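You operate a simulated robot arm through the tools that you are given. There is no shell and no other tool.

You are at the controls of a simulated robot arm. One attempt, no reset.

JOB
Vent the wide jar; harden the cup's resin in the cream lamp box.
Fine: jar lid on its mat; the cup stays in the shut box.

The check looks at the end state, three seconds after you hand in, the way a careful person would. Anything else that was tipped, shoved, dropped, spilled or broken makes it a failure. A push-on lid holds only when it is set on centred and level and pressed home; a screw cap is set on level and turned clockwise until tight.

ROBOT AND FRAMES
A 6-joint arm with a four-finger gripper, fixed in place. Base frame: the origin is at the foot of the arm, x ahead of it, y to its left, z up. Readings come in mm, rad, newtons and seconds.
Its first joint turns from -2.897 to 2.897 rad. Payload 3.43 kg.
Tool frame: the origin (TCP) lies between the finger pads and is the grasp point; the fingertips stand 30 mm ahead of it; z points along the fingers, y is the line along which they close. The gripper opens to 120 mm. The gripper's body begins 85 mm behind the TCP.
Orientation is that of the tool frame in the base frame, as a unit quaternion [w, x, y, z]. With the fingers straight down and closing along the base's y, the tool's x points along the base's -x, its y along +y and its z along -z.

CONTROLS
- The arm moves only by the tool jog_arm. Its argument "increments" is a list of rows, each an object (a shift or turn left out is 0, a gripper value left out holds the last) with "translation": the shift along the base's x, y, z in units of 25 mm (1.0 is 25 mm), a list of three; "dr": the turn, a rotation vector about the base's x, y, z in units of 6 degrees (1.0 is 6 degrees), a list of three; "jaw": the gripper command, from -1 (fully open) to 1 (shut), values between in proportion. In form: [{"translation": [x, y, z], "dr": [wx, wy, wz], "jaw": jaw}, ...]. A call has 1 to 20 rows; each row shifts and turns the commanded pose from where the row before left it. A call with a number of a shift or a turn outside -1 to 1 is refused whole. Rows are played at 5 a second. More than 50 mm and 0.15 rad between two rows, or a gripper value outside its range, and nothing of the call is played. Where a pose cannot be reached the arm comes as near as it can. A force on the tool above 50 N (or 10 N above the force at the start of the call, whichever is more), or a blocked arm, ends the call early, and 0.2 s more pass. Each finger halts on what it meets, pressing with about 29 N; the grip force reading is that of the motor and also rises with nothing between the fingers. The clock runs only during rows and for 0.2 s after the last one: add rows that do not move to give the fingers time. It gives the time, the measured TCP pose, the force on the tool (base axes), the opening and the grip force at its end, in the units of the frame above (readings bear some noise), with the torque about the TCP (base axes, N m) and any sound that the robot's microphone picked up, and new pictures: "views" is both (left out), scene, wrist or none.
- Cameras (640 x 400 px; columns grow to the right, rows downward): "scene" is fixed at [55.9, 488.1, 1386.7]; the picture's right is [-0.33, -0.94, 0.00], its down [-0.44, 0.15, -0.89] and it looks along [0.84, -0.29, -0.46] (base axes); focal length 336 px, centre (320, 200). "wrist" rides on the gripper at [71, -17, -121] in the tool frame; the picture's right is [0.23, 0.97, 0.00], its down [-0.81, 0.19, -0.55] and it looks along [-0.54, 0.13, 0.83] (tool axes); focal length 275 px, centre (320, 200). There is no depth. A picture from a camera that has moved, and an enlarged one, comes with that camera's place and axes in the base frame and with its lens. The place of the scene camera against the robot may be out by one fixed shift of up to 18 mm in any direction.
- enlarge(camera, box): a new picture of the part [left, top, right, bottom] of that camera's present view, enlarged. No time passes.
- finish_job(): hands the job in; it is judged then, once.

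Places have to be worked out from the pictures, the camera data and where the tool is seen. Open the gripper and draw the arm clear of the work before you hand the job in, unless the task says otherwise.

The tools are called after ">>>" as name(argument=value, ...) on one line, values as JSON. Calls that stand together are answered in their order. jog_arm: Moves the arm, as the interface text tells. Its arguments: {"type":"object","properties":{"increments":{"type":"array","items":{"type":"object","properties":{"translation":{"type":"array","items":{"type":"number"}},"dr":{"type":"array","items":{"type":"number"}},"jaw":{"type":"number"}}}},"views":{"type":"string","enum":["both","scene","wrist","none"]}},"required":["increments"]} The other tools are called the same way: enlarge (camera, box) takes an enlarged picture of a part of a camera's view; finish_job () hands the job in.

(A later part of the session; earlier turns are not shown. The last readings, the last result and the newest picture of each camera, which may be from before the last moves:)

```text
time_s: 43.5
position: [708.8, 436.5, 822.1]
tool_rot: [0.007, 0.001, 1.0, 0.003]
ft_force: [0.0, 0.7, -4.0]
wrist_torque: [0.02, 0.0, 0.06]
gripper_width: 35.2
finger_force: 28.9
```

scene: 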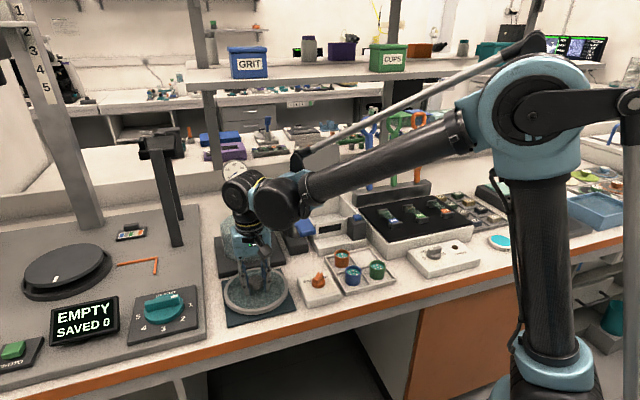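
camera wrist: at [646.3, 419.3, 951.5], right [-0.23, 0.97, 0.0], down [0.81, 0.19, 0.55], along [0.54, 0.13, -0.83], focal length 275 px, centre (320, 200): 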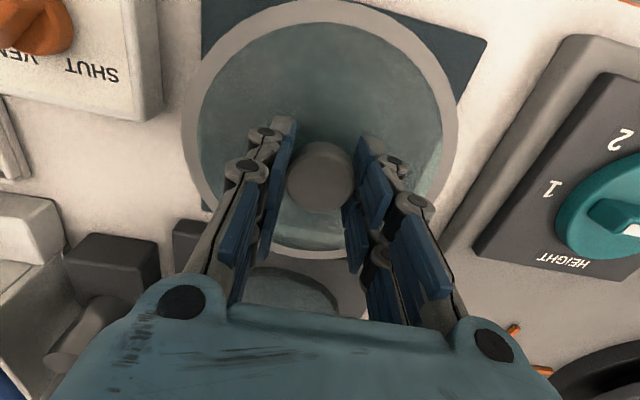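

Contact begins at TCP z≈816 for this grip. I level the tool again, shift back +9 mm in x at a safe height, and verify the pose.

>>> jog_arm(increments=[{"translation": [0, 0, 0.2], "dr": [0, 0.06, 0]}, {"translation": [0.18, 0, 0], "dr": [0, 0.06, 0]}, {"translation": [0.2, 0, 0]}, {"translation": [0, 0, 0]}, {"translation": [0, 0, 0]}])

>>> enlarge(camera="wrist", box=[270, 110, 370, 220])

>>> enlarge(camera="scene", box=[215, 250, 305, 330])

>>> enlarge(camera="wrist", box=[160, 0, 480, 260])

```text
time_s: 44.7
position: [718.1, 438.0, 827.6]
tool_rot: [0.002, 0.001, 1.0, 0.003]
ft_force: [0.6, 0.1, -2.5]
wrist_torque: [0.01, -0.02, 0.02]
gripper_width: 35.6
finger_force: 28.9
camera wrist: at [645.4, 420.8, 946.7], right [-0.23, 0.97, 0.01], down [0.81, 0.19, 0.56], along [0.54, 0.13, -0.83], focal length 275 px, centre (320, 200)
```

scene: 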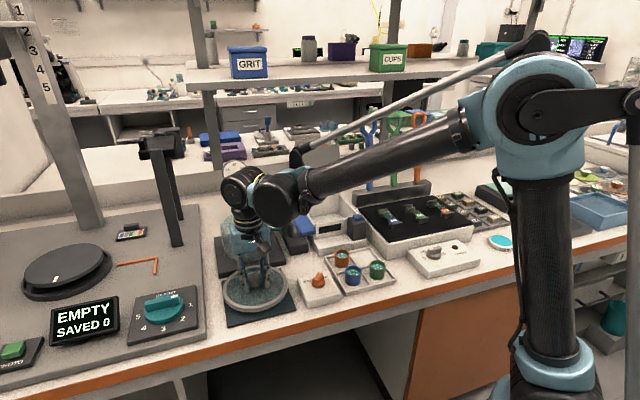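
wrist: 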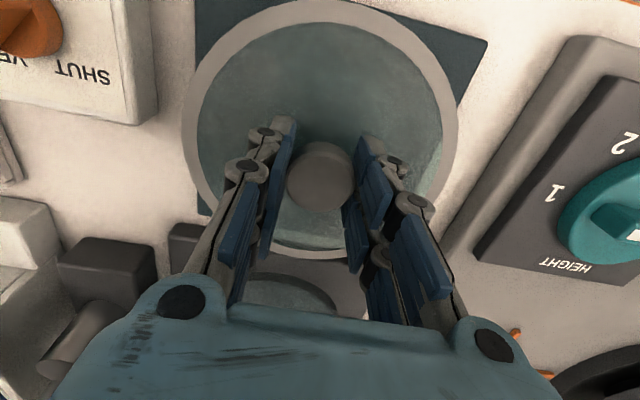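

```text
3.64 times, centred on (320, 165) of wrist
camera zoom: at [645.4, 420.8, 946.7], right [-0.23, 0.97, 0.01], down [0.81, 0.19, 0.56], along [0.54, 0.13, -0.83], focal length 1001 px, centre (320, 327)
```

zoom: 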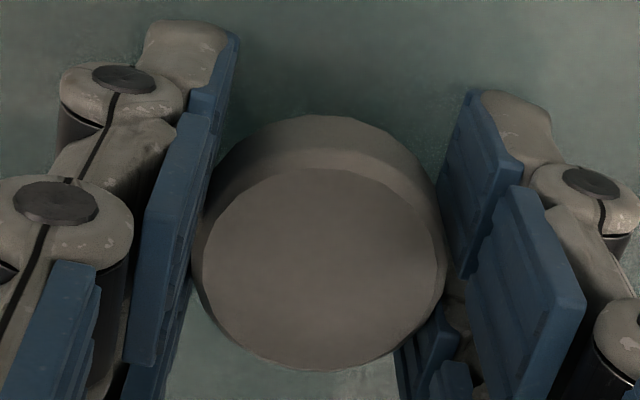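

```text
5.00 times, centred on (260, 290) of scene
camera zoom: at [55.9, 488.1, 1386.7], right [-0.33, -0.94, 0.0], down [-0.44, 0.15, -0.89], along [0.84, -0.29, -0.46], focal length 1678 px, centre (620, -250)
```

zoom: 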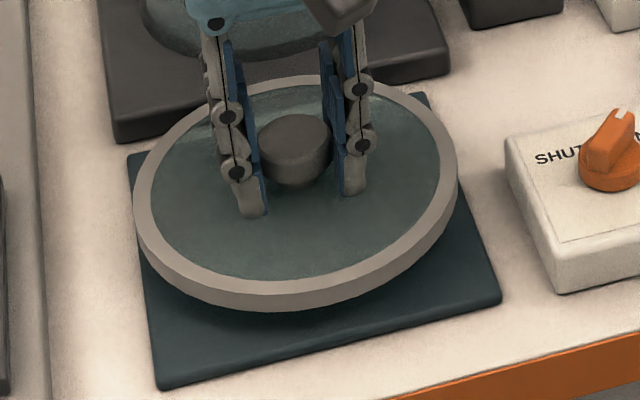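

```text
1.54 times, centred on (320, 130) of wrist
camera zoom: at [645.4, 420.8, 946.7], right [-0.23, 0.97, 0.01], down [0.81, 0.19, 0.56], along [0.54, 0.13, -0.83], focal length 424 px, centre (320, 308)
```

zoom: 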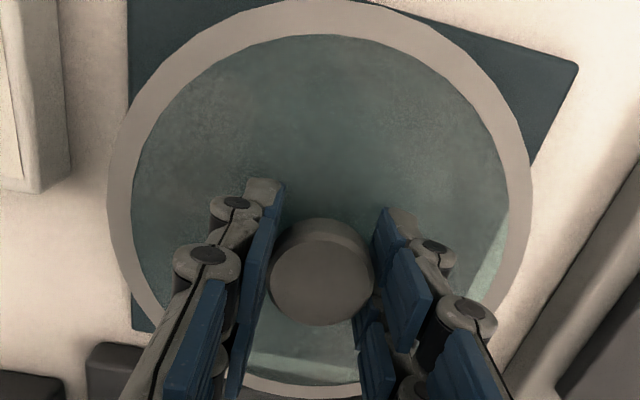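

The grip is unchanged. I remove the remaining tilt, lower to about 819, and then take 1 mm steps one call at a time.

>>> jog_arm(increments=[{"translation": [0, -0.03, -0.12], "dr": [0, 0.03, 0]}, {"translation": [0, 0, -0.12]}, {"translation": [0, 0, -0.08]}, {"translation": [0, 0, 0]}, {"translation": [0, 0, 0]}], views="none")

```text
time_s: 45.9
position: [716.6, 438.1, 818.7]
tool_rot: [-0.001, 0.0, 1.0, 0.003]
ft_force: [-0.3, -0.8, -3.3]
wrist_torque: [0.01, -0.05, -0.02]
gripper_width: 35.6
finger_force: 29.2
```

Lid still hanging at 818.7; one more millimetre or so.

>>> jog_arm(increments=[{"translation": [0.02, -0.03, -0.06]}, {"translation": [0, 0, 0]}, {"translation": [0, 0, 0]}], views="none")

```text
time_s: 46.7
position: [719.0, 435.7, 817.6]
tool_rot: [0.0, 0.001, 1.0, 0.003]
ft_force: [0.3, 1.0, -2.2]
wrist_torque: [0.02, -0.01, 0.0]
gripper_width: 35.4
finger_force: 29.3
```

Still no contact; another 0.8 mm.

>>> jog_arm(increments=[{"translation": [0, 0, -0.032]}, {"translation": [0, 0, 0]}, {"translation": [0, 0, 0]}], views="none")

```text
time_s: 47.5
position: [717.8, 434.8, 816.8]
tool_rot: [0.0, 0.0, 1.0, 0.003]
ft_force: [0.3, 0.3, -2.2]
wrist_torque: [-0.03, 0.01, -0.02]
gripper_width: 35.1
finger_force: 29.4
```

Free still; another 0.8 mm step.

>>> jog_arm(increments=[{"translation": [0, 0, -0.032]}, {"translation": [0, 0, 0]}, {"translation": [0, 0, 0]}], views="none")

```text
time_s: 48.3
position: [718.2, 434.9, 815.6]
tool_rot: [-0.001, 0.001, 1.0, 0.002]
ft_force: [5.3, -1.9, 7.7]
wrist_torque: [-0.51, -0.63, 0.06]
gripper_width: 35.3
finger_force: 29.1
```

First contact: 7.7 N up, on the far-right part of the rim. I look at the picture before releasing.

>>> enlarge(camera="scene", box=[215, 250, 305, 330])

>>> enlarge(camera="wrist", box=[160, 0, 480, 260])

```text
5.00 times, centred on (260, 290) of scene
camera zoom: at [55.9, 488.1, 1386.7], right [-0.33, -0.94, 0.0], down [-0.44, 0.15, -0.89], along [0.84, -0.29, -0.46], focal length 1678 px, centre (620, -250)
```

zoom: 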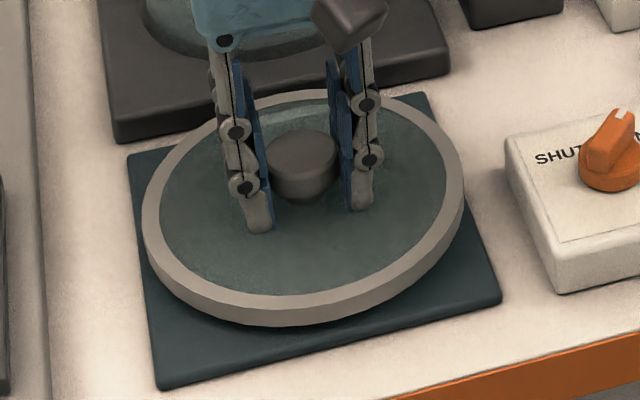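

```text
1.54 times, centred on (320, 130) of wrist
camera zoom: at [646.3, 417.9, 936.1], right [-0.23, 0.97, 0.01], down [0.81, 0.19, 0.55], along [0.54, 0.13, -0.83], focal length 424 px, centre (320, 308)
```

zoom: 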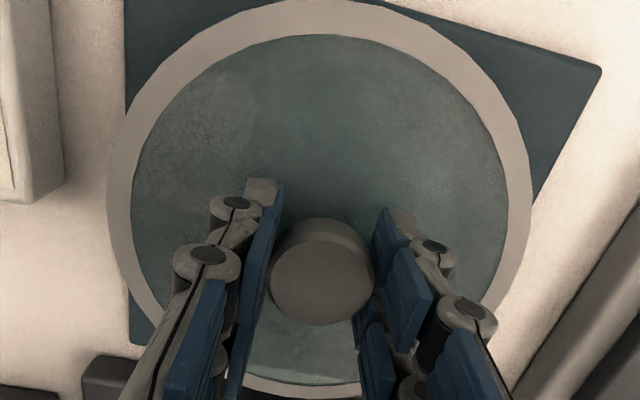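

The lid rests on the mat (its plug stands a little below the rim, which explains the height). I open the fingers gently and lift straight off.

>>> jog_arm(increments=[{"jaw": 0.3}, {"jaw": 0.1}, {"jaw": -0.2}, {"jaw": -0.2}, {"jaw": -0.2}])

>>> enlarge(camera="scene", box=[215, 250, 305, 330])

```text
time_s: 49.5
position: [718.7, 435.5, 816.1]
tool_rot: [-0.001, 0.0, 1.0, 0.003]
ft_force: [-0.5, 0.4, -0.7]
wrist_torque: [-0.02, -0.01, -0.01]
gripper_width: 71.9
finger_force: 0.1
camera wrist: at [646.2, 418.1, 935.9], right [-0.23, 0.97, 0.01], down [0.81, 0.19, 0.55], along [0.54, 0.13, -0.83], focal length 275 px, centre (320, 200)
```

scene: 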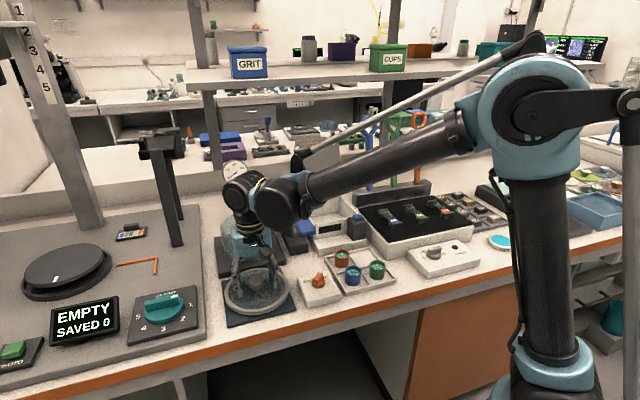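
wrist: 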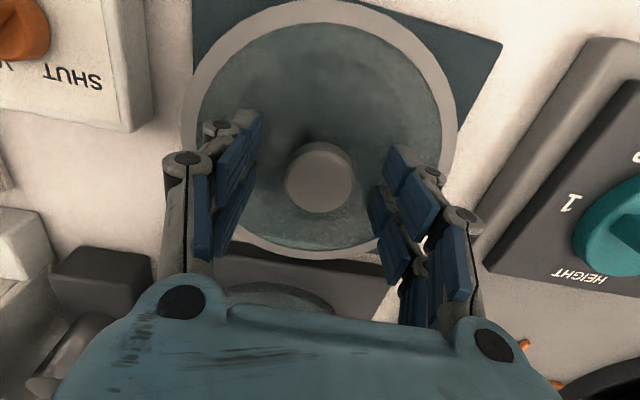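

```text
5.00 times, centred on (260, 290) of scene
camera zoom: at [55.9, 488.1, 1386.7], right [-0.33, -0.94, 0.0], down [-0.44, 0.15, -0.89], along [0.84, -0.29, -0.46], focal length 1678 px, centre (620, -250)
```

zoom: 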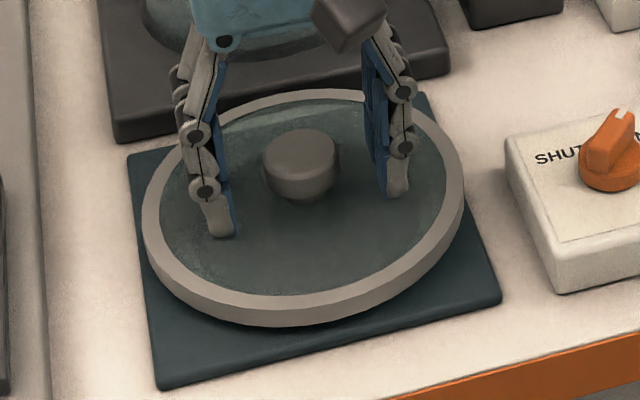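

The lid sits steadily on its mat with the fingers clear. I lift straight up and move over the open jar to look at the cup.

>>> jog_arm(increments=[{"translation": [0, 0, 0.5]}, {"translation": [0, 0, 1]}, {"translation": [0, 0, 1]}, {"translation": [0, 0, 1]}, {"translation": [0, 0, 1]}, {"translation": [0, 0, 1]}, {"translation": [0, 0, 1]}, {"translation": [0.5, 0, 1]}, {"translation": [1, 0, 0.5]}, {"translation": [1, 0, 0]}, {"translation": [1, -0.1, 0]}, {"translation": [1, -0.1, 0]}, {"translation": [1, -0.1, 0]}, {"translation": [0.5, 0, 0]}, {"translation": [0, 0, 0]}, {"translation": [0, 0, 0]}])

>>> enlarge(camera="wrist", box=[230, 60, 410, 260])

>>> enlarge(camera="scene", box=[200, 190, 310, 330])

```text
time_s: 52.9
position: [868.5, 428.8, 1016.1]
tool_rot: [-0.001, 0.0, 1.0, 0.003]
ft_force: [0.2, -0.3, -0.6]
wrist_torque: [0.0, 0.01, 0.0]
gripper_width: 71.9
finger_force: 0.1
camera wrist: at [796.8, 411.6, 1136.6], right [-0.23, 0.97, 0.01], down [0.81, 0.19, 0.55], along [0.54, 0.13, -0.83], focal length 275 px, centre (320, 200)
```

scene: 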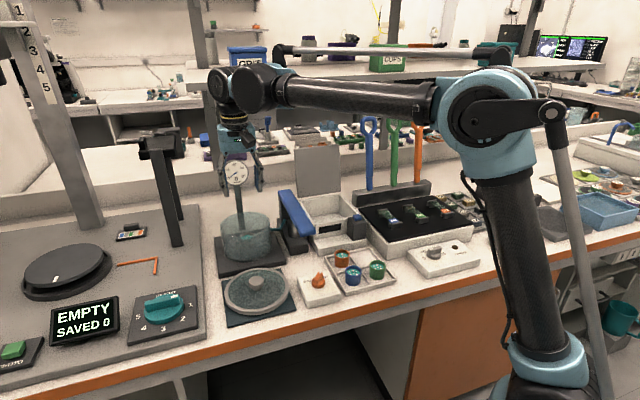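
wrist: 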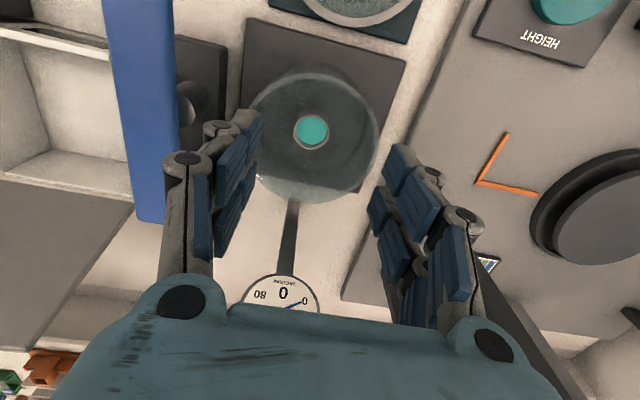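

```text
2.00 times, centred on (320, 160) of wrist
camera zoom: at [796.8, 411.6, 1136.6], right [-0.23, 0.97, 0.01], down [0.81, 0.19, 0.55], along [0.54, 0.13, -0.83], focal length 551 px, centre (320, 280)
```

zoom: 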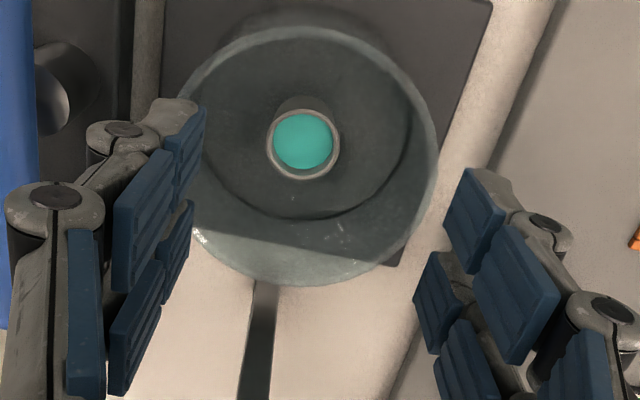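

```text
2.86 times, centred on (255, 260) of scene
camera zoom: at [55.9, 488.1, 1386.7], right [-0.33, -0.94, 0.0], down [-0.44, 0.15, -0.89], along [0.84, -0.29, -0.46], focal length 959 px, centre (506, 29)
```

zoom: 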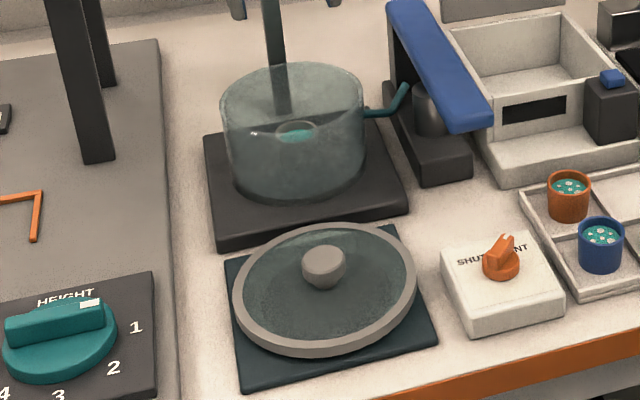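

The lid lies flat on its mat, and the open jar holds a grey-white cup with clear teal resin, rim about 43 mm wide, near (906, 428) with its rim around z 823. Before fetching it I look at the lamp box, staying above the pump lever.

>>> jog_arm(increments=[{"translation": [-0.5, -0.5, 0.6]}, {"translation": [-0.5, -1, 0.6]}, {"translation": [-0.5, -1, 0]}, {"translation": [-0.5, -1, 0]}, {"translation": [-0.3, -1, 0]}, {"translation": [0, -1, 0]}, {"translation": [0, -1, 0]}, {"translation": [0, -1, 0]}, {"translation": [0, -1, 0]}, {"translation": [0, -1, 0]}, {"translation": [0, -0.7, 0]}, {"translation": [0, 0, 0]}, {"translation": [0, 0, 0]}])

>>> enlarge(camera="wrist", box=[200, 60, 440, 310])

>>> enlarge(camera="scene", box=[270, 130, 390, 270])

```text
time_s: 55.7
position: [809.1, 174.4, 1044.6]
tool_rot: [-0.001, 0.0, 1.0, 0.002]
ft_force: [0.1, -0.1, 1.4]
wrist_torque: [-0.04, -0.01, 0.02]
gripper_width: 72.3
finger_force: 0.1
camera wrist: at [737.6, 156.3, 1165.8], right [-0.23, 0.97, 0.01], down [0.81, 0.19, 0.55], along [0.54, 0.13, -0.83], focal length 275 px, centre (320, 200)
```

scene: 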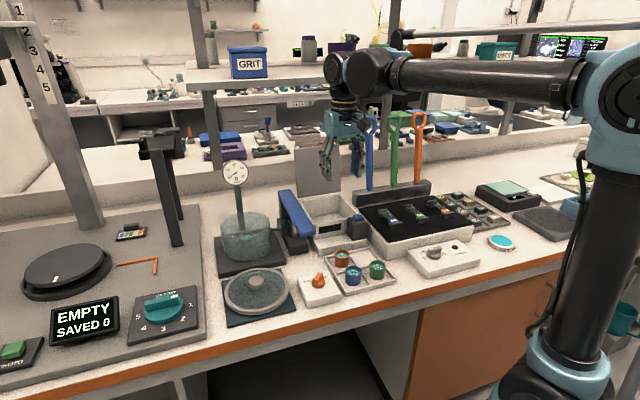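
wrist: 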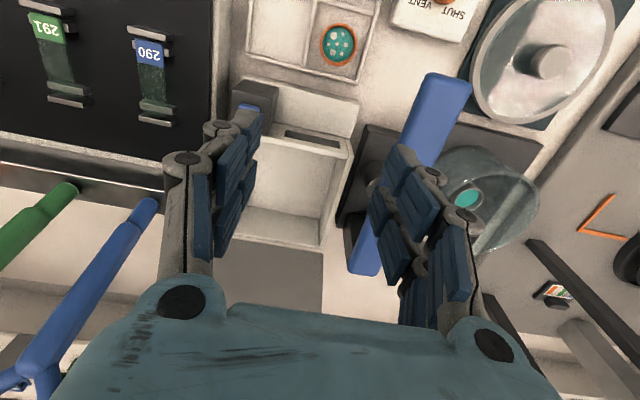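

```text
1.60 times, centred on (320, 185) of wrist
camera zoom: at [737.6, 156.3, 1165.8], right [-0.23, 0.97, 0.01], down [0.81, 0.19, 0.55], along [0.54, 0.13, -0.83], focal length 440 px, centre (320, 224)
```

zoom: 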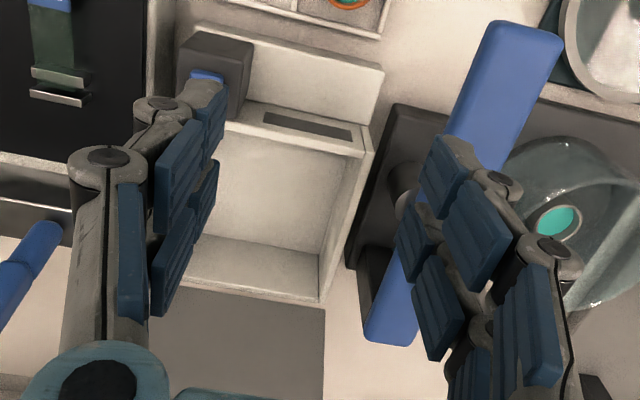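

```text
2.86 times, centred on (330, 200) of scene
camera zoom: at [55.9, 488.1, 1386.7], right [-0.33, -0.94, 0.0], down [-0.44, 0.15, -0.89], along [0.84, -0.29, -0.46], focal length 959 px, centre (291, 200)
```

zoom: 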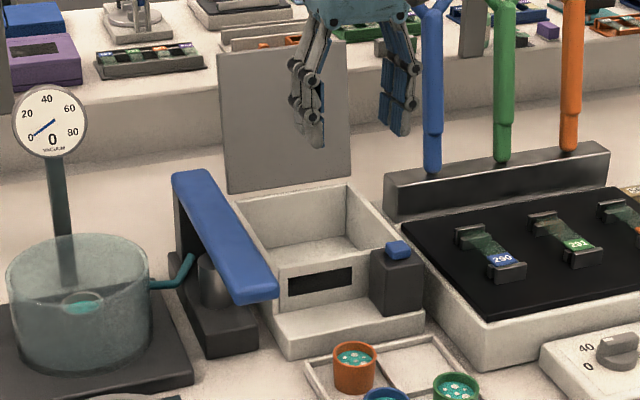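

The lamp box cavity spans roughly x 877–1045, y 110–231 with walls up to z≈832, its grey lid standing open at the back and a blue button on a post at the front right. I zoom in on these parts.

>>> enlarge(camera="wrist", box=[210, 70, 370, 180])

>>> enlarge(camera="wrist", box=[210, 160, 370, 310])

>>> enlarge(camera="scene", box=[285, 140, 355, 200])

>>> enlarge(camera="scene", box=[290, 185, 385, 260])

```text
3.64 times, centred on (290, 125) of wrist
camera zoom: at [737.6, 156.3, 1165.8], right [-0.23, 0.97, 0.01], down [0.81, 0.19, 0.55], along [0.54, 0.13, -0.83], focal length 1001 px, centre (429, 473)
```

zoom: 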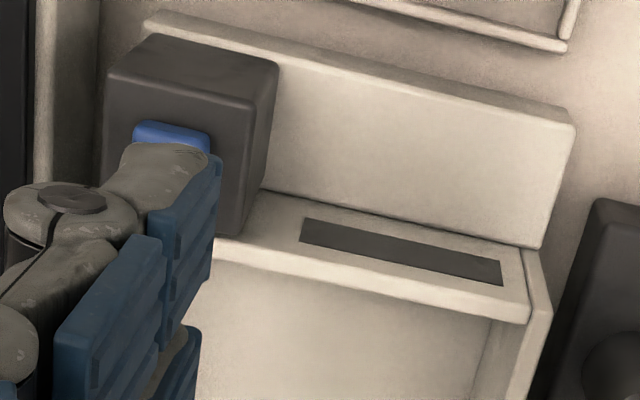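

```text
2.67 times, centred on (290, 235) of wrist
camera zoom: at [737.6, 156.3, 1165.8], right [-0.23, 0.97, 0.01], down [0.81, 0.19, 0.55], along [0.54, 0.13, -0.83], focal length 734 px, centre (400, 107)
```

zoom: 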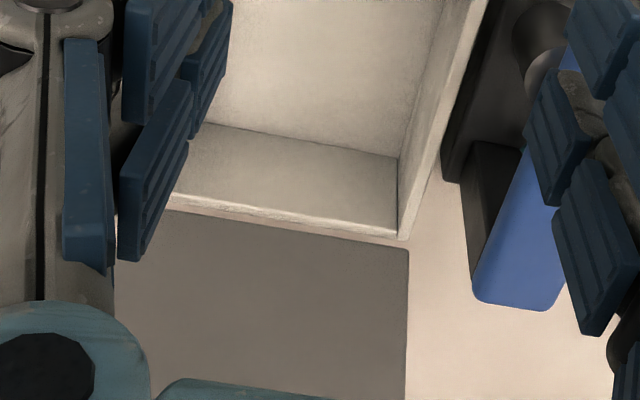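

```text
6.67 times, centred on (320, 170) of scene
camera zoom: at [55.9, 488.1, 1386.7], right [-0.33, -0.94, 0.0], down [-0.44, 0.15, -0.89], along [0.84, -0.29, -0.46], focal length 2238 px, centre (320, 400)
```

zoom: 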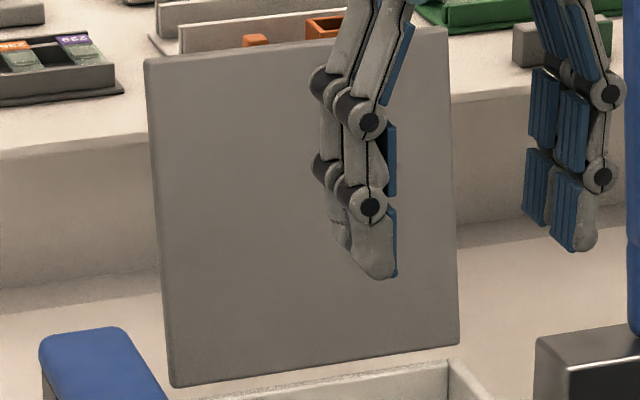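

```text
5.33 times, centred on (338, 222) of scene
camera zoom: at [55.9, 488.1, 1386.7], right [-0.33, -0.94, 0.0], down [-0.44, 0.15, -0.89], along [0.84, -0.29, -0.46], focal length 1790 px, centre (227, 80)
```

zoom: 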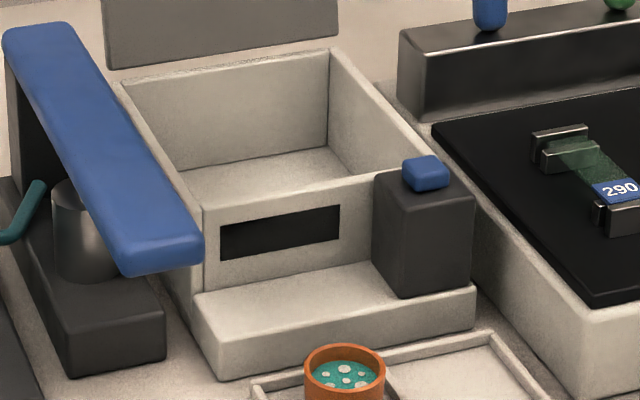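

I have the box layout now. I go back over the jar with the fingers at 64 mm to centre on the cup.

>>> jog_arm(increments=[{"translation": [0, 1, 0], "jaw": -0.07}, {"translation": [0, 1, 0]}, {"translation": [0, 1, 0]}, {"translation": [0, 1, 0]}, {"translation": [0.3, 1, 0]}, {"translation": [0.5, 1, 0]}, {"translation": [0.6, 1, 0]}, {"translation": [0.6, 1, 0]}, {"translation": [0.6, 1, 0]}, {"translation": [0.6, 1, 0]}, {"translation": [0.6, 0.15, -0.4]}, {"translation": [0, 0, -0.8]}, {"translation": [0, 0, -0.8]}, {"translation": [0, 0, -0.8]}, {"translation": [0, 0, 0]}, {"translation": [0, 0, 0]}])

>>> enlarge(camera="wrist", box=[230, 40, 410, 240])

>>> enlarge(camera="scene", box=[195, 150, 295, 280])

```text
time_s: 59.1
position: [905.6, 427.1, 977.5]
tool_rot: [-0.001, 0.0, 1.0, 0.003]
ft_force: [0.1, 0.0, 0.1]
wrist_torque: [0.0, 0.0, 0.02]
gripper_width: 64.1
finger_force: 0.0
camera wrist: at [834.4, 409.5, 1097.3], right [-0.23, 0.97, 0.01], down [0.81, 0.19, 0.55], along [0.54, 0.13, -0.83], focal length 275 px, centre (320, 200)
```

scene: 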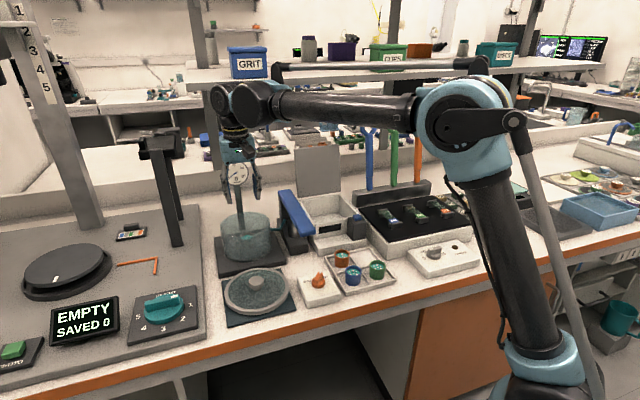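
wrist: 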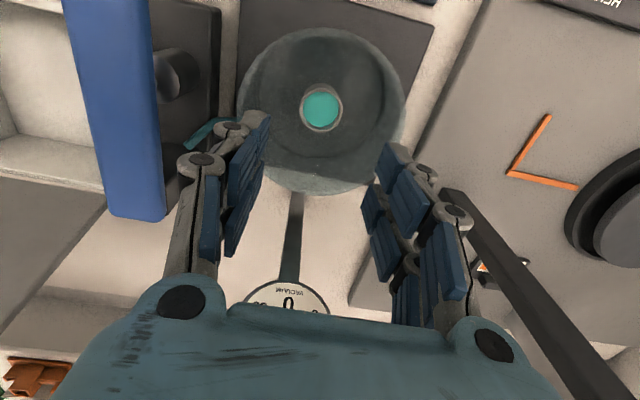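

```text
2.00 times, centred on (320, 140) of wrist
camera zoom: at [834.4, 409.5, 1097.3], right [-0.23, 0.97, 0.01], down [0.81, 0.19, 0.55], along [0.54, 0.13, -0.83], focal length 551 px, centre (320, 320)
```

zoom: 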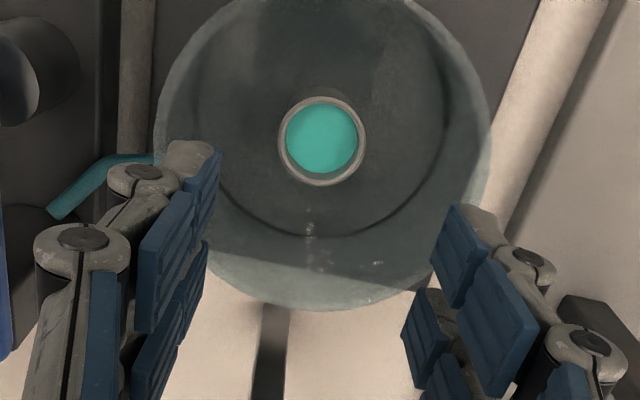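

```text
3.08 times, centred on (245, 215) of scene
camera zoom: at [55.9, 488.1, 1386.7], right [-0.33, -0.94, 0.0], down [-0.44, 0.15, -0.89], along [0.84, -0.29, -0.46], focal length 1033 px, centre (551, 154)
```

zoom: 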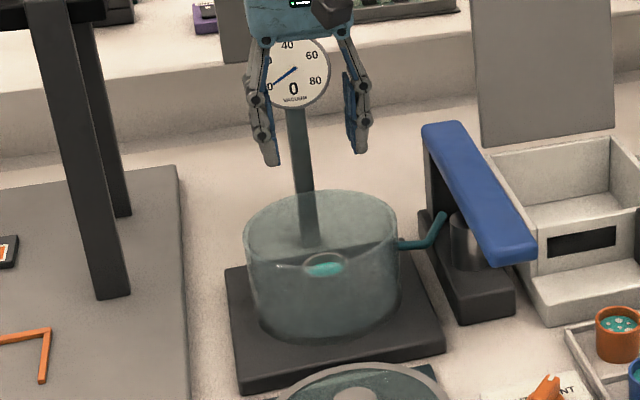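

The cup is at about (908.5, 428.3), rim ~43 mm wide at z≈823, base ≈788, centred in the jar. I narrow the fingers to 57 mm, centre, and lower to z≈880 for a check.

>>> jog_arm(increments=[{"translation": [0.12, 0.05, -0.3], "jaw": 0.05}, {"translation": [0, 0, -0.8]}, {"translation": [0, 0, -0.8]}, {"translation": [0, 0, -0.8]}, {"translation": [0, 0, -0.8]}, {"translation": [0, 0, -0.4]}, {"translation": [0, 0, 0]}, {"translation": [0, 0, 0]}])

>>> enlarge(camera="wrist", box=[230, 80, 410, 260])

>>> enlarge(camera="scene", box=[195, 160, 285, 270])

```text
time_s: 60.9
position: [910.0, 426.9, 876.6]
tool_rot: [-0.002, 0.0, 1.0, 0.003]
ft_force: [0.1, 0.2, 1.0]
wrist_torque: [0.01, 0.0, -0.01]
gripper_width: 57.3
finger_force: 0.2
camera wrist: at [838.5, 409.4, 997.1], right [-0.23, 0.97, 0.01], down [0.81, 0.19, 0.55], along [0.54, 0.13, -0.83], focal length 275 px, centre (320, 200)
```

scene: 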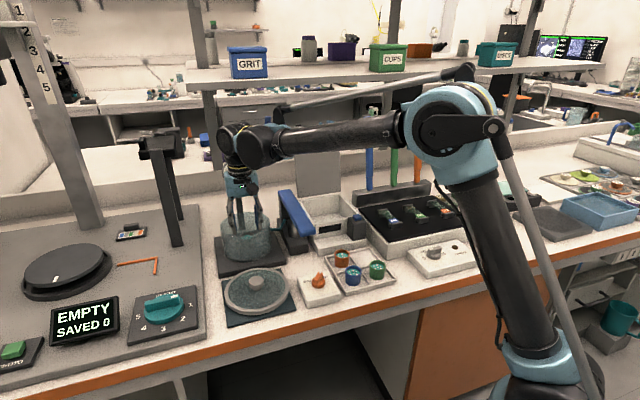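
wrist: 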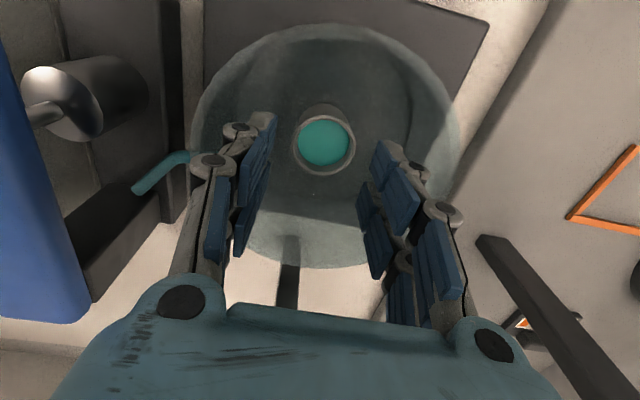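

```text
2.22 times, centred on (320, 170) of wrist
camera zoom: at [838.5, 409.4, 997.1], right [-0.23, 0.97, 0.01], down [0.81, 0.19, 0.55], along [0.54, 0.13, -0.83], focal length 612 px, centre (320, 267)
```

zoom: 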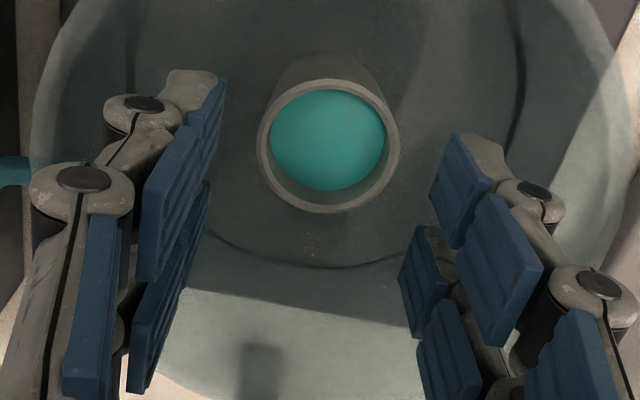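

```text
3.64 times, centred on (240, 215) of scene
camera zoom: at [55.9, 488.1, 1386.7], right [-0.33, -0.94, 0.0], down [-0.44, 0.15, -0.89], along [0.84, -0.29, -0.46], focal length 1221 px, centre (611, 146)
```

zoom: 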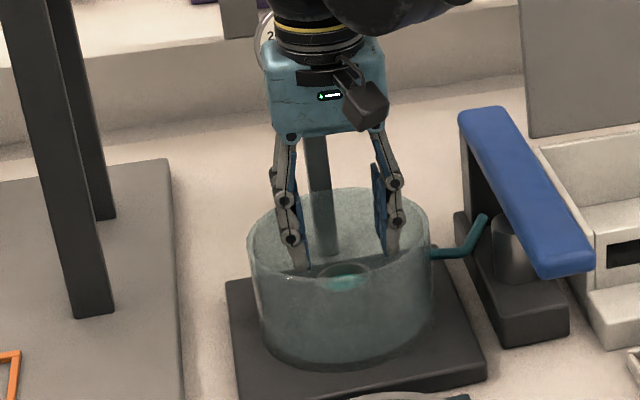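

The cup sits 2.4 mm back and 1.9 mm left of the tool axis with its rim at z≈824. I correct that and descend to TCP z≈830.

>>> jog_arm(increments=[{"translation": [-0.1, 0.076, 0]}, {"translation": [0, 0, -0.5]}, {"translation": [0, 0, -0.5]}, {"translation": [0, 0, -0.5]}, {"translation": [0, 0, -0.35]}, {"translation": [0, 0, 0]}, {"translation": [0, 0, 0]}])

>>> enlarge(camera="wrist", box=[230, 100, 410, 280])

>>> enlarge(camera="scene", box=[205, 170, 285, 270])

```text
time_s: 62.5
position: [906.7, 429.7, 832.2]
tool_rot: [-0.002, -0.001, 1.0, 0.003]
ft_force: [0.2, 0.0, 0.2]
wrist_torque: [-0.03, -0.03, 0.01]
gripper_width: 57.1
finger_force: 0.0
camera wrist: at [834.6, 412.5, 952.1], right [-0.23, 0.97, 0.01], down [0.81, 0.19, 0.55], along [0.54, 0.13, -0.83], focal length 275 px, centre (320, 200)
```

scene: 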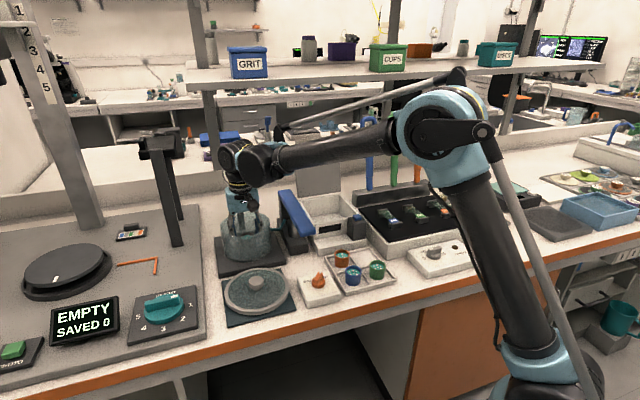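
wrist: 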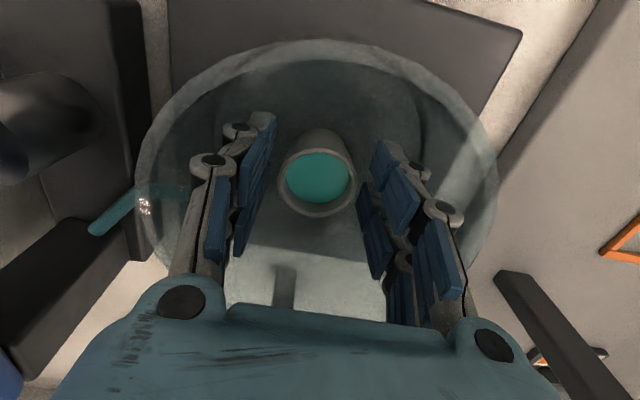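

```text
2.22 times, centred on (320, 190) of wrist
camera zoom: at [834.6, 412.5, 952.1], right [-0.23, 0.97, 0.01], down [0.81, 0.19, 0.55], along [0.54, 0.13, -0.83], focal length 612 px, centre (320, 222)
```

zoom: 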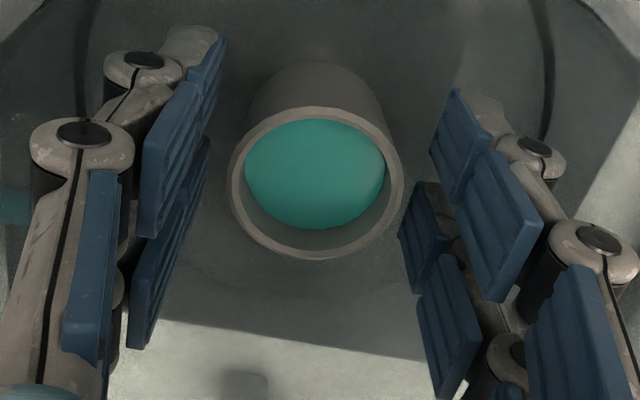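

```text
4.00 times, centred on (245, 220) of scene
camera zoom: at [55.9, 488.1, 1386.7], right [-0.33, -0.94, 0.0], down [-0.44, 0.15, -0.89], along [0.84, -0.29, -0.46], focal length 1343 px, centre (620, 120)
```

zoom: 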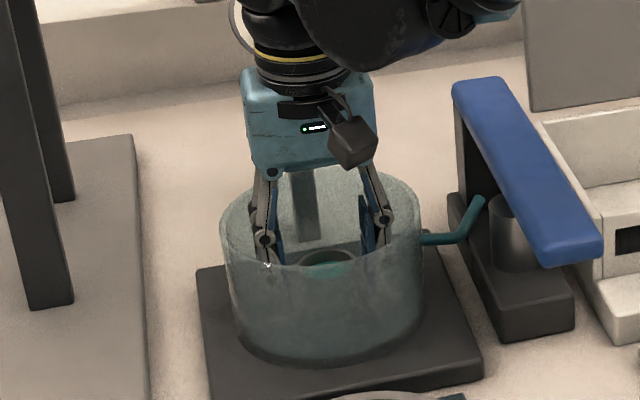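

The cup is centred between the fingers in y and about 2 mm ahead in x. I make the small correction, lower 3 mm and close on it.

>>> jog_arm(increments=[{"translation": [0.07, 0, -0.06]}, {"translation": [0, 0, -0.06]}, {"translation": [0, 0, 0]}, {"jaw": 0.15}, {"jaw": 0.25}, {"jaw": 0.35}, {"jaw": 0.5}, {"jaw": 0.5}, {"jaw": 0.5}])

>>> enlarge(camera="wrist", box=[230, 100, 410, 280])

```text
time_s: 64.5
position: [909.5, 431.0, 829.1]
tool_rot: [-0.001, 0.0, 1.0, 0.003]
ft_force: [0.8, -0.5, 1.6]
wrist_torque: [-0.04, 0.0, 0.04]
gripper_width: 38.7
finger_force: 29.5
camera wrist: at [836.8, 412.4, 948.8], right [-0.23, 0.97, 0.01], down [0.81, 0.19, 0.55], along [0.54, 0.13, -0.83], focal length 275 px, centre (320, 200)
```

scene: 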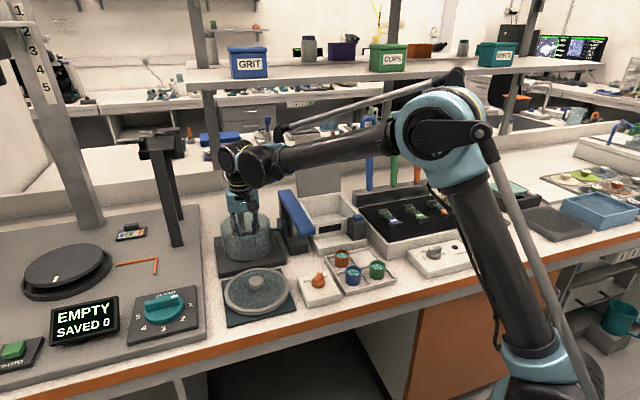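
wrist: 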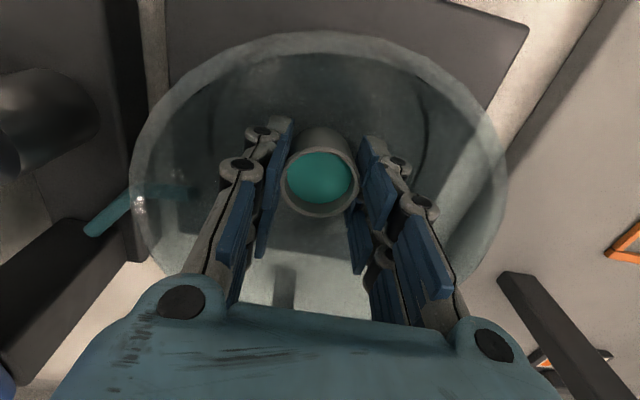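

```text
2.22 times, centred on (320, 190) of wrist
camera zoom: at [836.8, 412.4, 948.8], right [-0.23, 0.97, 0.01], down [0.81, 0.19, 0.55], along [0.54, 0.13, -0.83], focal length 612 px, centre (320, 222)
```

zoom: 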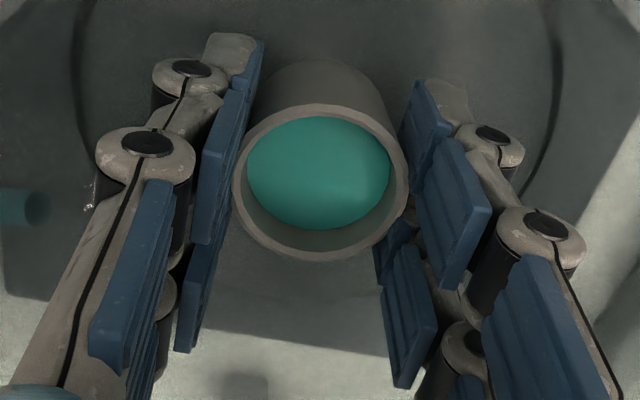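

The cup is gripped at 38.7 mm with balanced force. I lift it straight up slowly.

>>> jog_arm(increments=[{"translation": [0, 0, 0.2]}, {"translation": [0, 0, 0.4]}, {"translation": [0, 0, 0.6]}, {"translation": [0, 0, 0.8]}, {"translation": [0, 0, 0.8]}, {"translation": [0, 0, 0.8]}, {"translation": [0, 0, 0.8]}, {"translation": [0, 0, 0.8]}, {"translation": [0, 0, 0.8]}, {"translation": [0, 0, 0.8]}, {"translation": [0, 0, 0.8]}, {"translation": [0, 0, 0.6]}, {"translation": [0, 0, 0]}])

>>> enlarge(camera="wrist", box=[230, 100, 410, 280])

>>> enlarge(camera="scene", box=[205, 130, 285, 230])

```text
time_s: 67.3
position: [910.1, 431.0, 1033.3]
tool_rot: [-0.001, 0.0, 1.0, 0.003]
ft_force: [0.8, -0.3, -0.1]
wrist_torque: [0.04, 0.02, -0.03]
gripper_width: 38.5
finger_force: 28.8
camera wrist: at [838.0, 413.8, 1153.2], right [-0.23, 0.97, 0.01], down [0.81, 0.19, 0.55], along [0.54, 0.13, -0.83], focal length 275 px, centre (320, 200)
```

scene: 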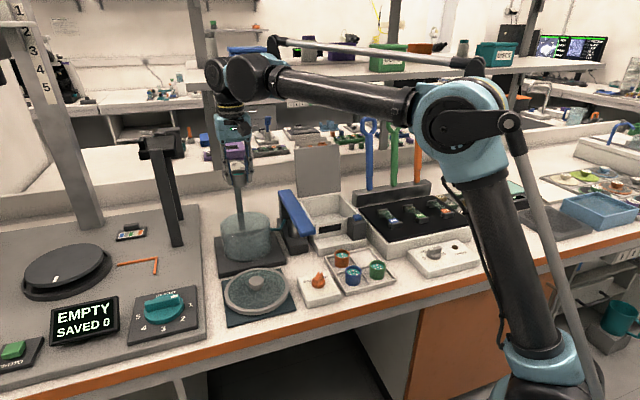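
wrist: 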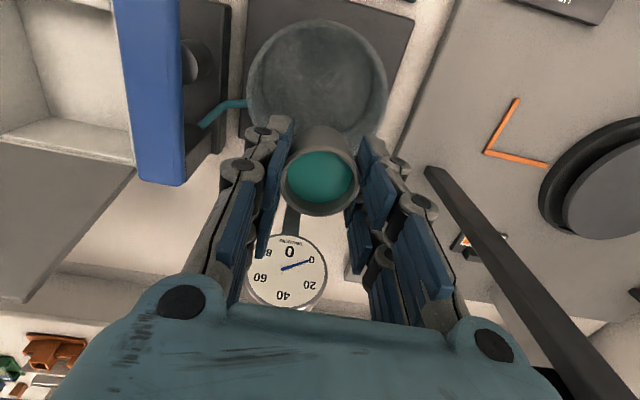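

```text
2.22 times, centred on (320, 190) of wrist
camera zoom: at [838.0, 413.8, 1153.2], right [-0.23, 0.97, 0.01], down [0.81, 0.19, 0.55], along [0.54, 0.13, -0.83], focal length 612 px, centre (320, 222)
```

zoom: 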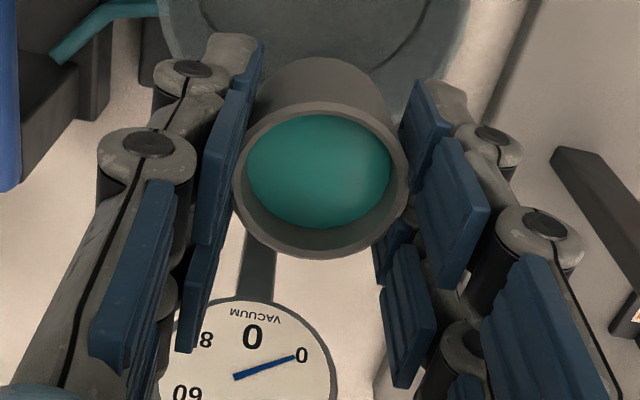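

```text
4.00 times, centred on (245, 180) of scene
camera zoom: at [55.9, 488.1, 1386.7], right [-0.33, -0.94, 0.0], down [-0.44, 0.15, -0.89], along [0.84, -0.29, -0.46], focal length 1343 px, centre (620, 280)
```

zoom: 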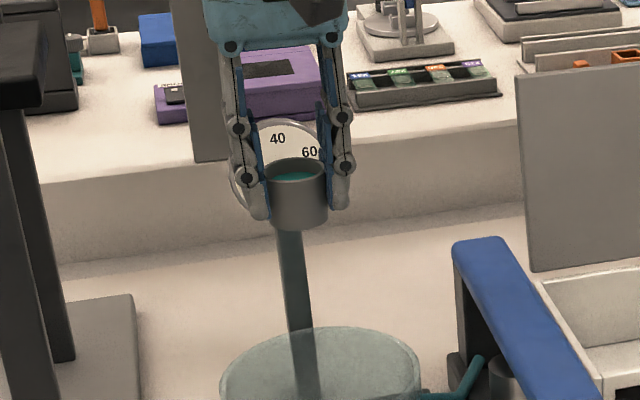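

The cup came out cleanly: its base is about 38 mm below the TCP and it's upright. I carry it at height over the pump lever to above the lamp box.

>>> jog_arm(increments=[{"translation": [-0.3, -0.3, 0.2]}, {"translation": [-0.3, -0.7, 0.2]}, {"translation": [0, -0.9, 0]}, {"translation": [0, -0.9, 0]}, {"translation": [0, -0.9, 0]}, {"translation": [0, -0.9, 0]}, {"translation": [0, -0.9, 0]}, {"translation": [0, -0.9, 0]}, {"translation": [0.2, -0.9, 0]}, {"translation": [0.2, -0.9, 0]}, {"translation": [0.2, -0.9, 0]}, {"translation": [0.2, -0.8, 0]}, {"translation": [0.2, -0.4, 0]}, {"translation": [0, 0, 0]}, {"translation": [0, 0, 0]}])

>>> enlarge(camera="wrist", box=[180, 0, 460, 260])

>>> enlarge(camera="scene", box=[280, 120, 390, 260])

```text
time_s: 70.5
position: [918.5, 171.4, 1043.8]
tool_rot: [-0.001, -0.001, 1.0, 0.002]
ft_force: [0.3, -0.6, -0.3]
wrist_torque: [0.0, 0.0, -0.01]
gripper_width: 37.9
finger_force: 28.6
camera wrist: at [846.6, 154.4, 1163.2], right [-0.23, 0.97, 0.01], down [0.81, 0.19, 0.55], along [0.54, 0.13, -0.83], focal length 275 px, centre (320, 200)
```

scene: 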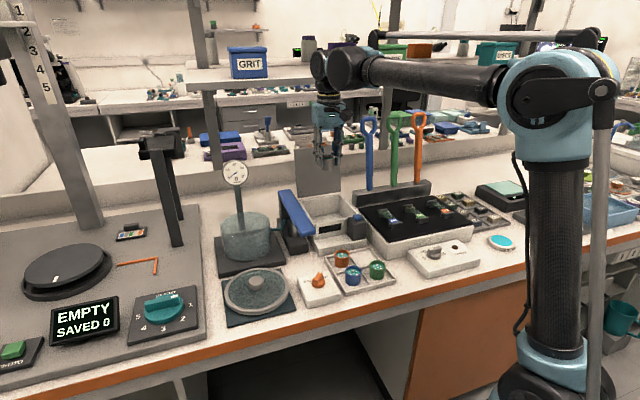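
wrist: 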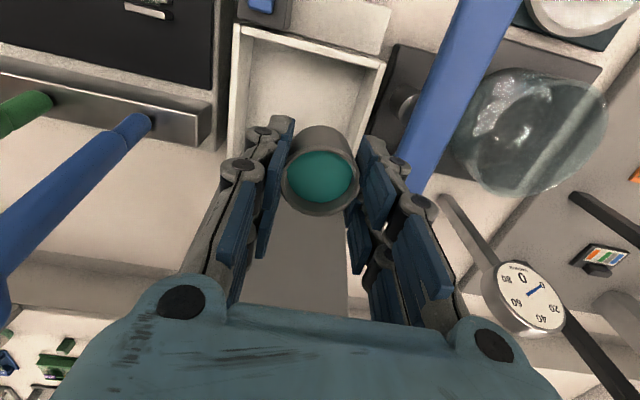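

```text
1.54 times, centred on (320, 130) of wrist
camera zoom: at [846.6, 154.4, 1163.2], right [-0.23, 0.97, 0.01], down [0.81, 0.19, 0.55], along [0.54, 0.13, -0.83], focal length 424 px, centre (320, 308)
```

zoom: 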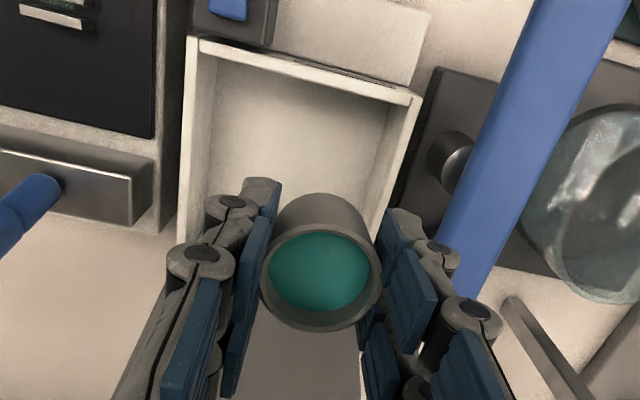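

```text
2.86 times, centred on (335, 190) of scene
camera zoom: at [55.9, 488.1, 1386.7], right [-0.33, -0.94, 0.0], down [-0.44, 0.15, -0.89], along [0.84, -0.29, -0.46], focal length 959 px, centre (277, 229)
```

zoom: 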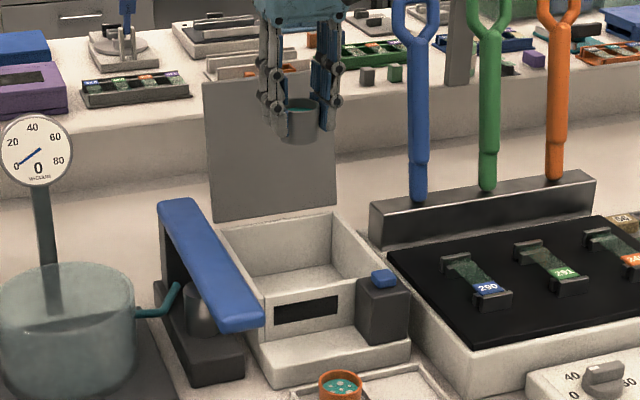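

The box's outer walls span y≈70–234 and x≈870–1050, so its middle is near (960, 152). I shift the cup to about (946, 152) and lower to z≈900 for a look.

>>> jog_arm(increments=[{"translation": [0.4, -0.3, 0]}, {"translation": [0.4, -0.3, -0.5]}, {"translation": [0.38, -0.18, -0.8]}, {"translation": [0, 0, -0.9]}, {"translation": [0, 0, -0.9]}, {"translation": [0, 0, -0.9]}, {"translation": [0, 0, -0.9]}, {"translation": [0, 0, -0.8]}, {"translation": [0, 0, 0]}, {"translation": [0, 0, 0]}])

>>> enlarge(camera="wrist", box=[140, 0, 500, 260])

>>> enlarge(camera="scene", box=[280, 140, 390, 260])

```text
time_s: 72.7
position: [948.2, 153.1, 900.4]
tool_rot: [-0.001, 0.0, 1.0, 0.003]
ft_force: [0.5, -0.3, -0.4]
wrist_torque: [0.01, -0.03, 0.03]
gripper_width: 38.0
finger_force: 28.7
camera wrist: at [875.9, 135.2, 1020.6], right [-0.23, 0.97, 0.01], down [0.81, 0.19, 0.55], along [0.54, 0.13, -0.83], focal length 275 px, centre (320, 200)
```

scene: 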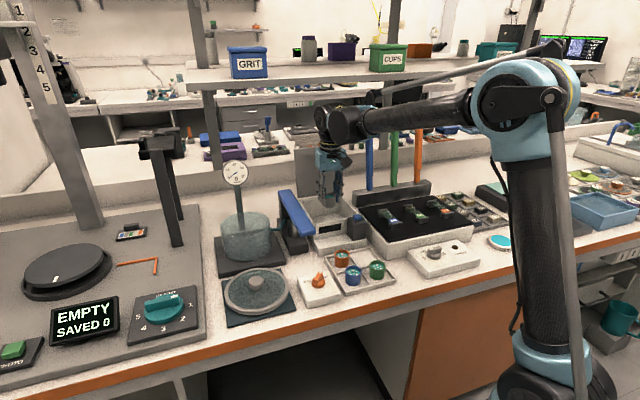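
wrist: 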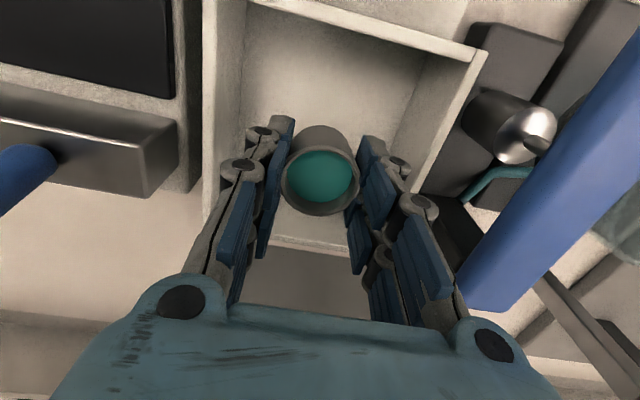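

```text
1.54 times, centred on (320, 130) of wrist
camera zoom: at [875.9, 135.2, 1020.6], right [-0.23, 0.97, 0.01], down [0.81, 0.19, 0.55], along [0.54, 0.13, -0.83], focal length 424 px, centre (320, 308)
```

zoom: 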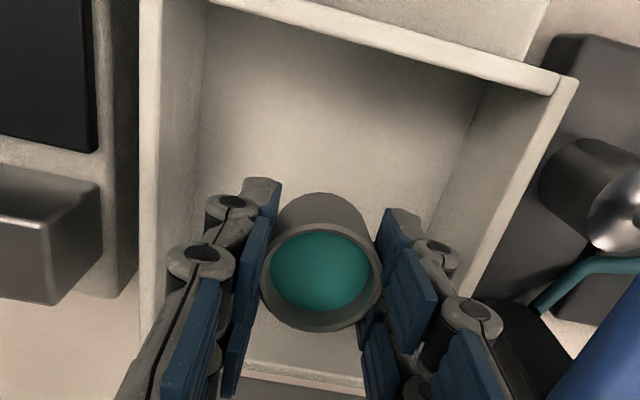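

```text
3.33 times, centred on (335, 200) of scene
camera zoom: at [55.9, 488.1, 1386.7], right [-0.33, -0.94, 0.0], down [-0.44, 0.15, -0.89], along [0.84, -0.29, -0.46], focal length 1119 px, centre (270, 200)
```

zoom: 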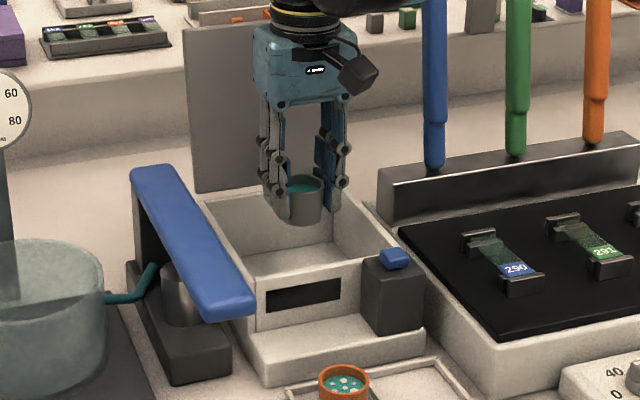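

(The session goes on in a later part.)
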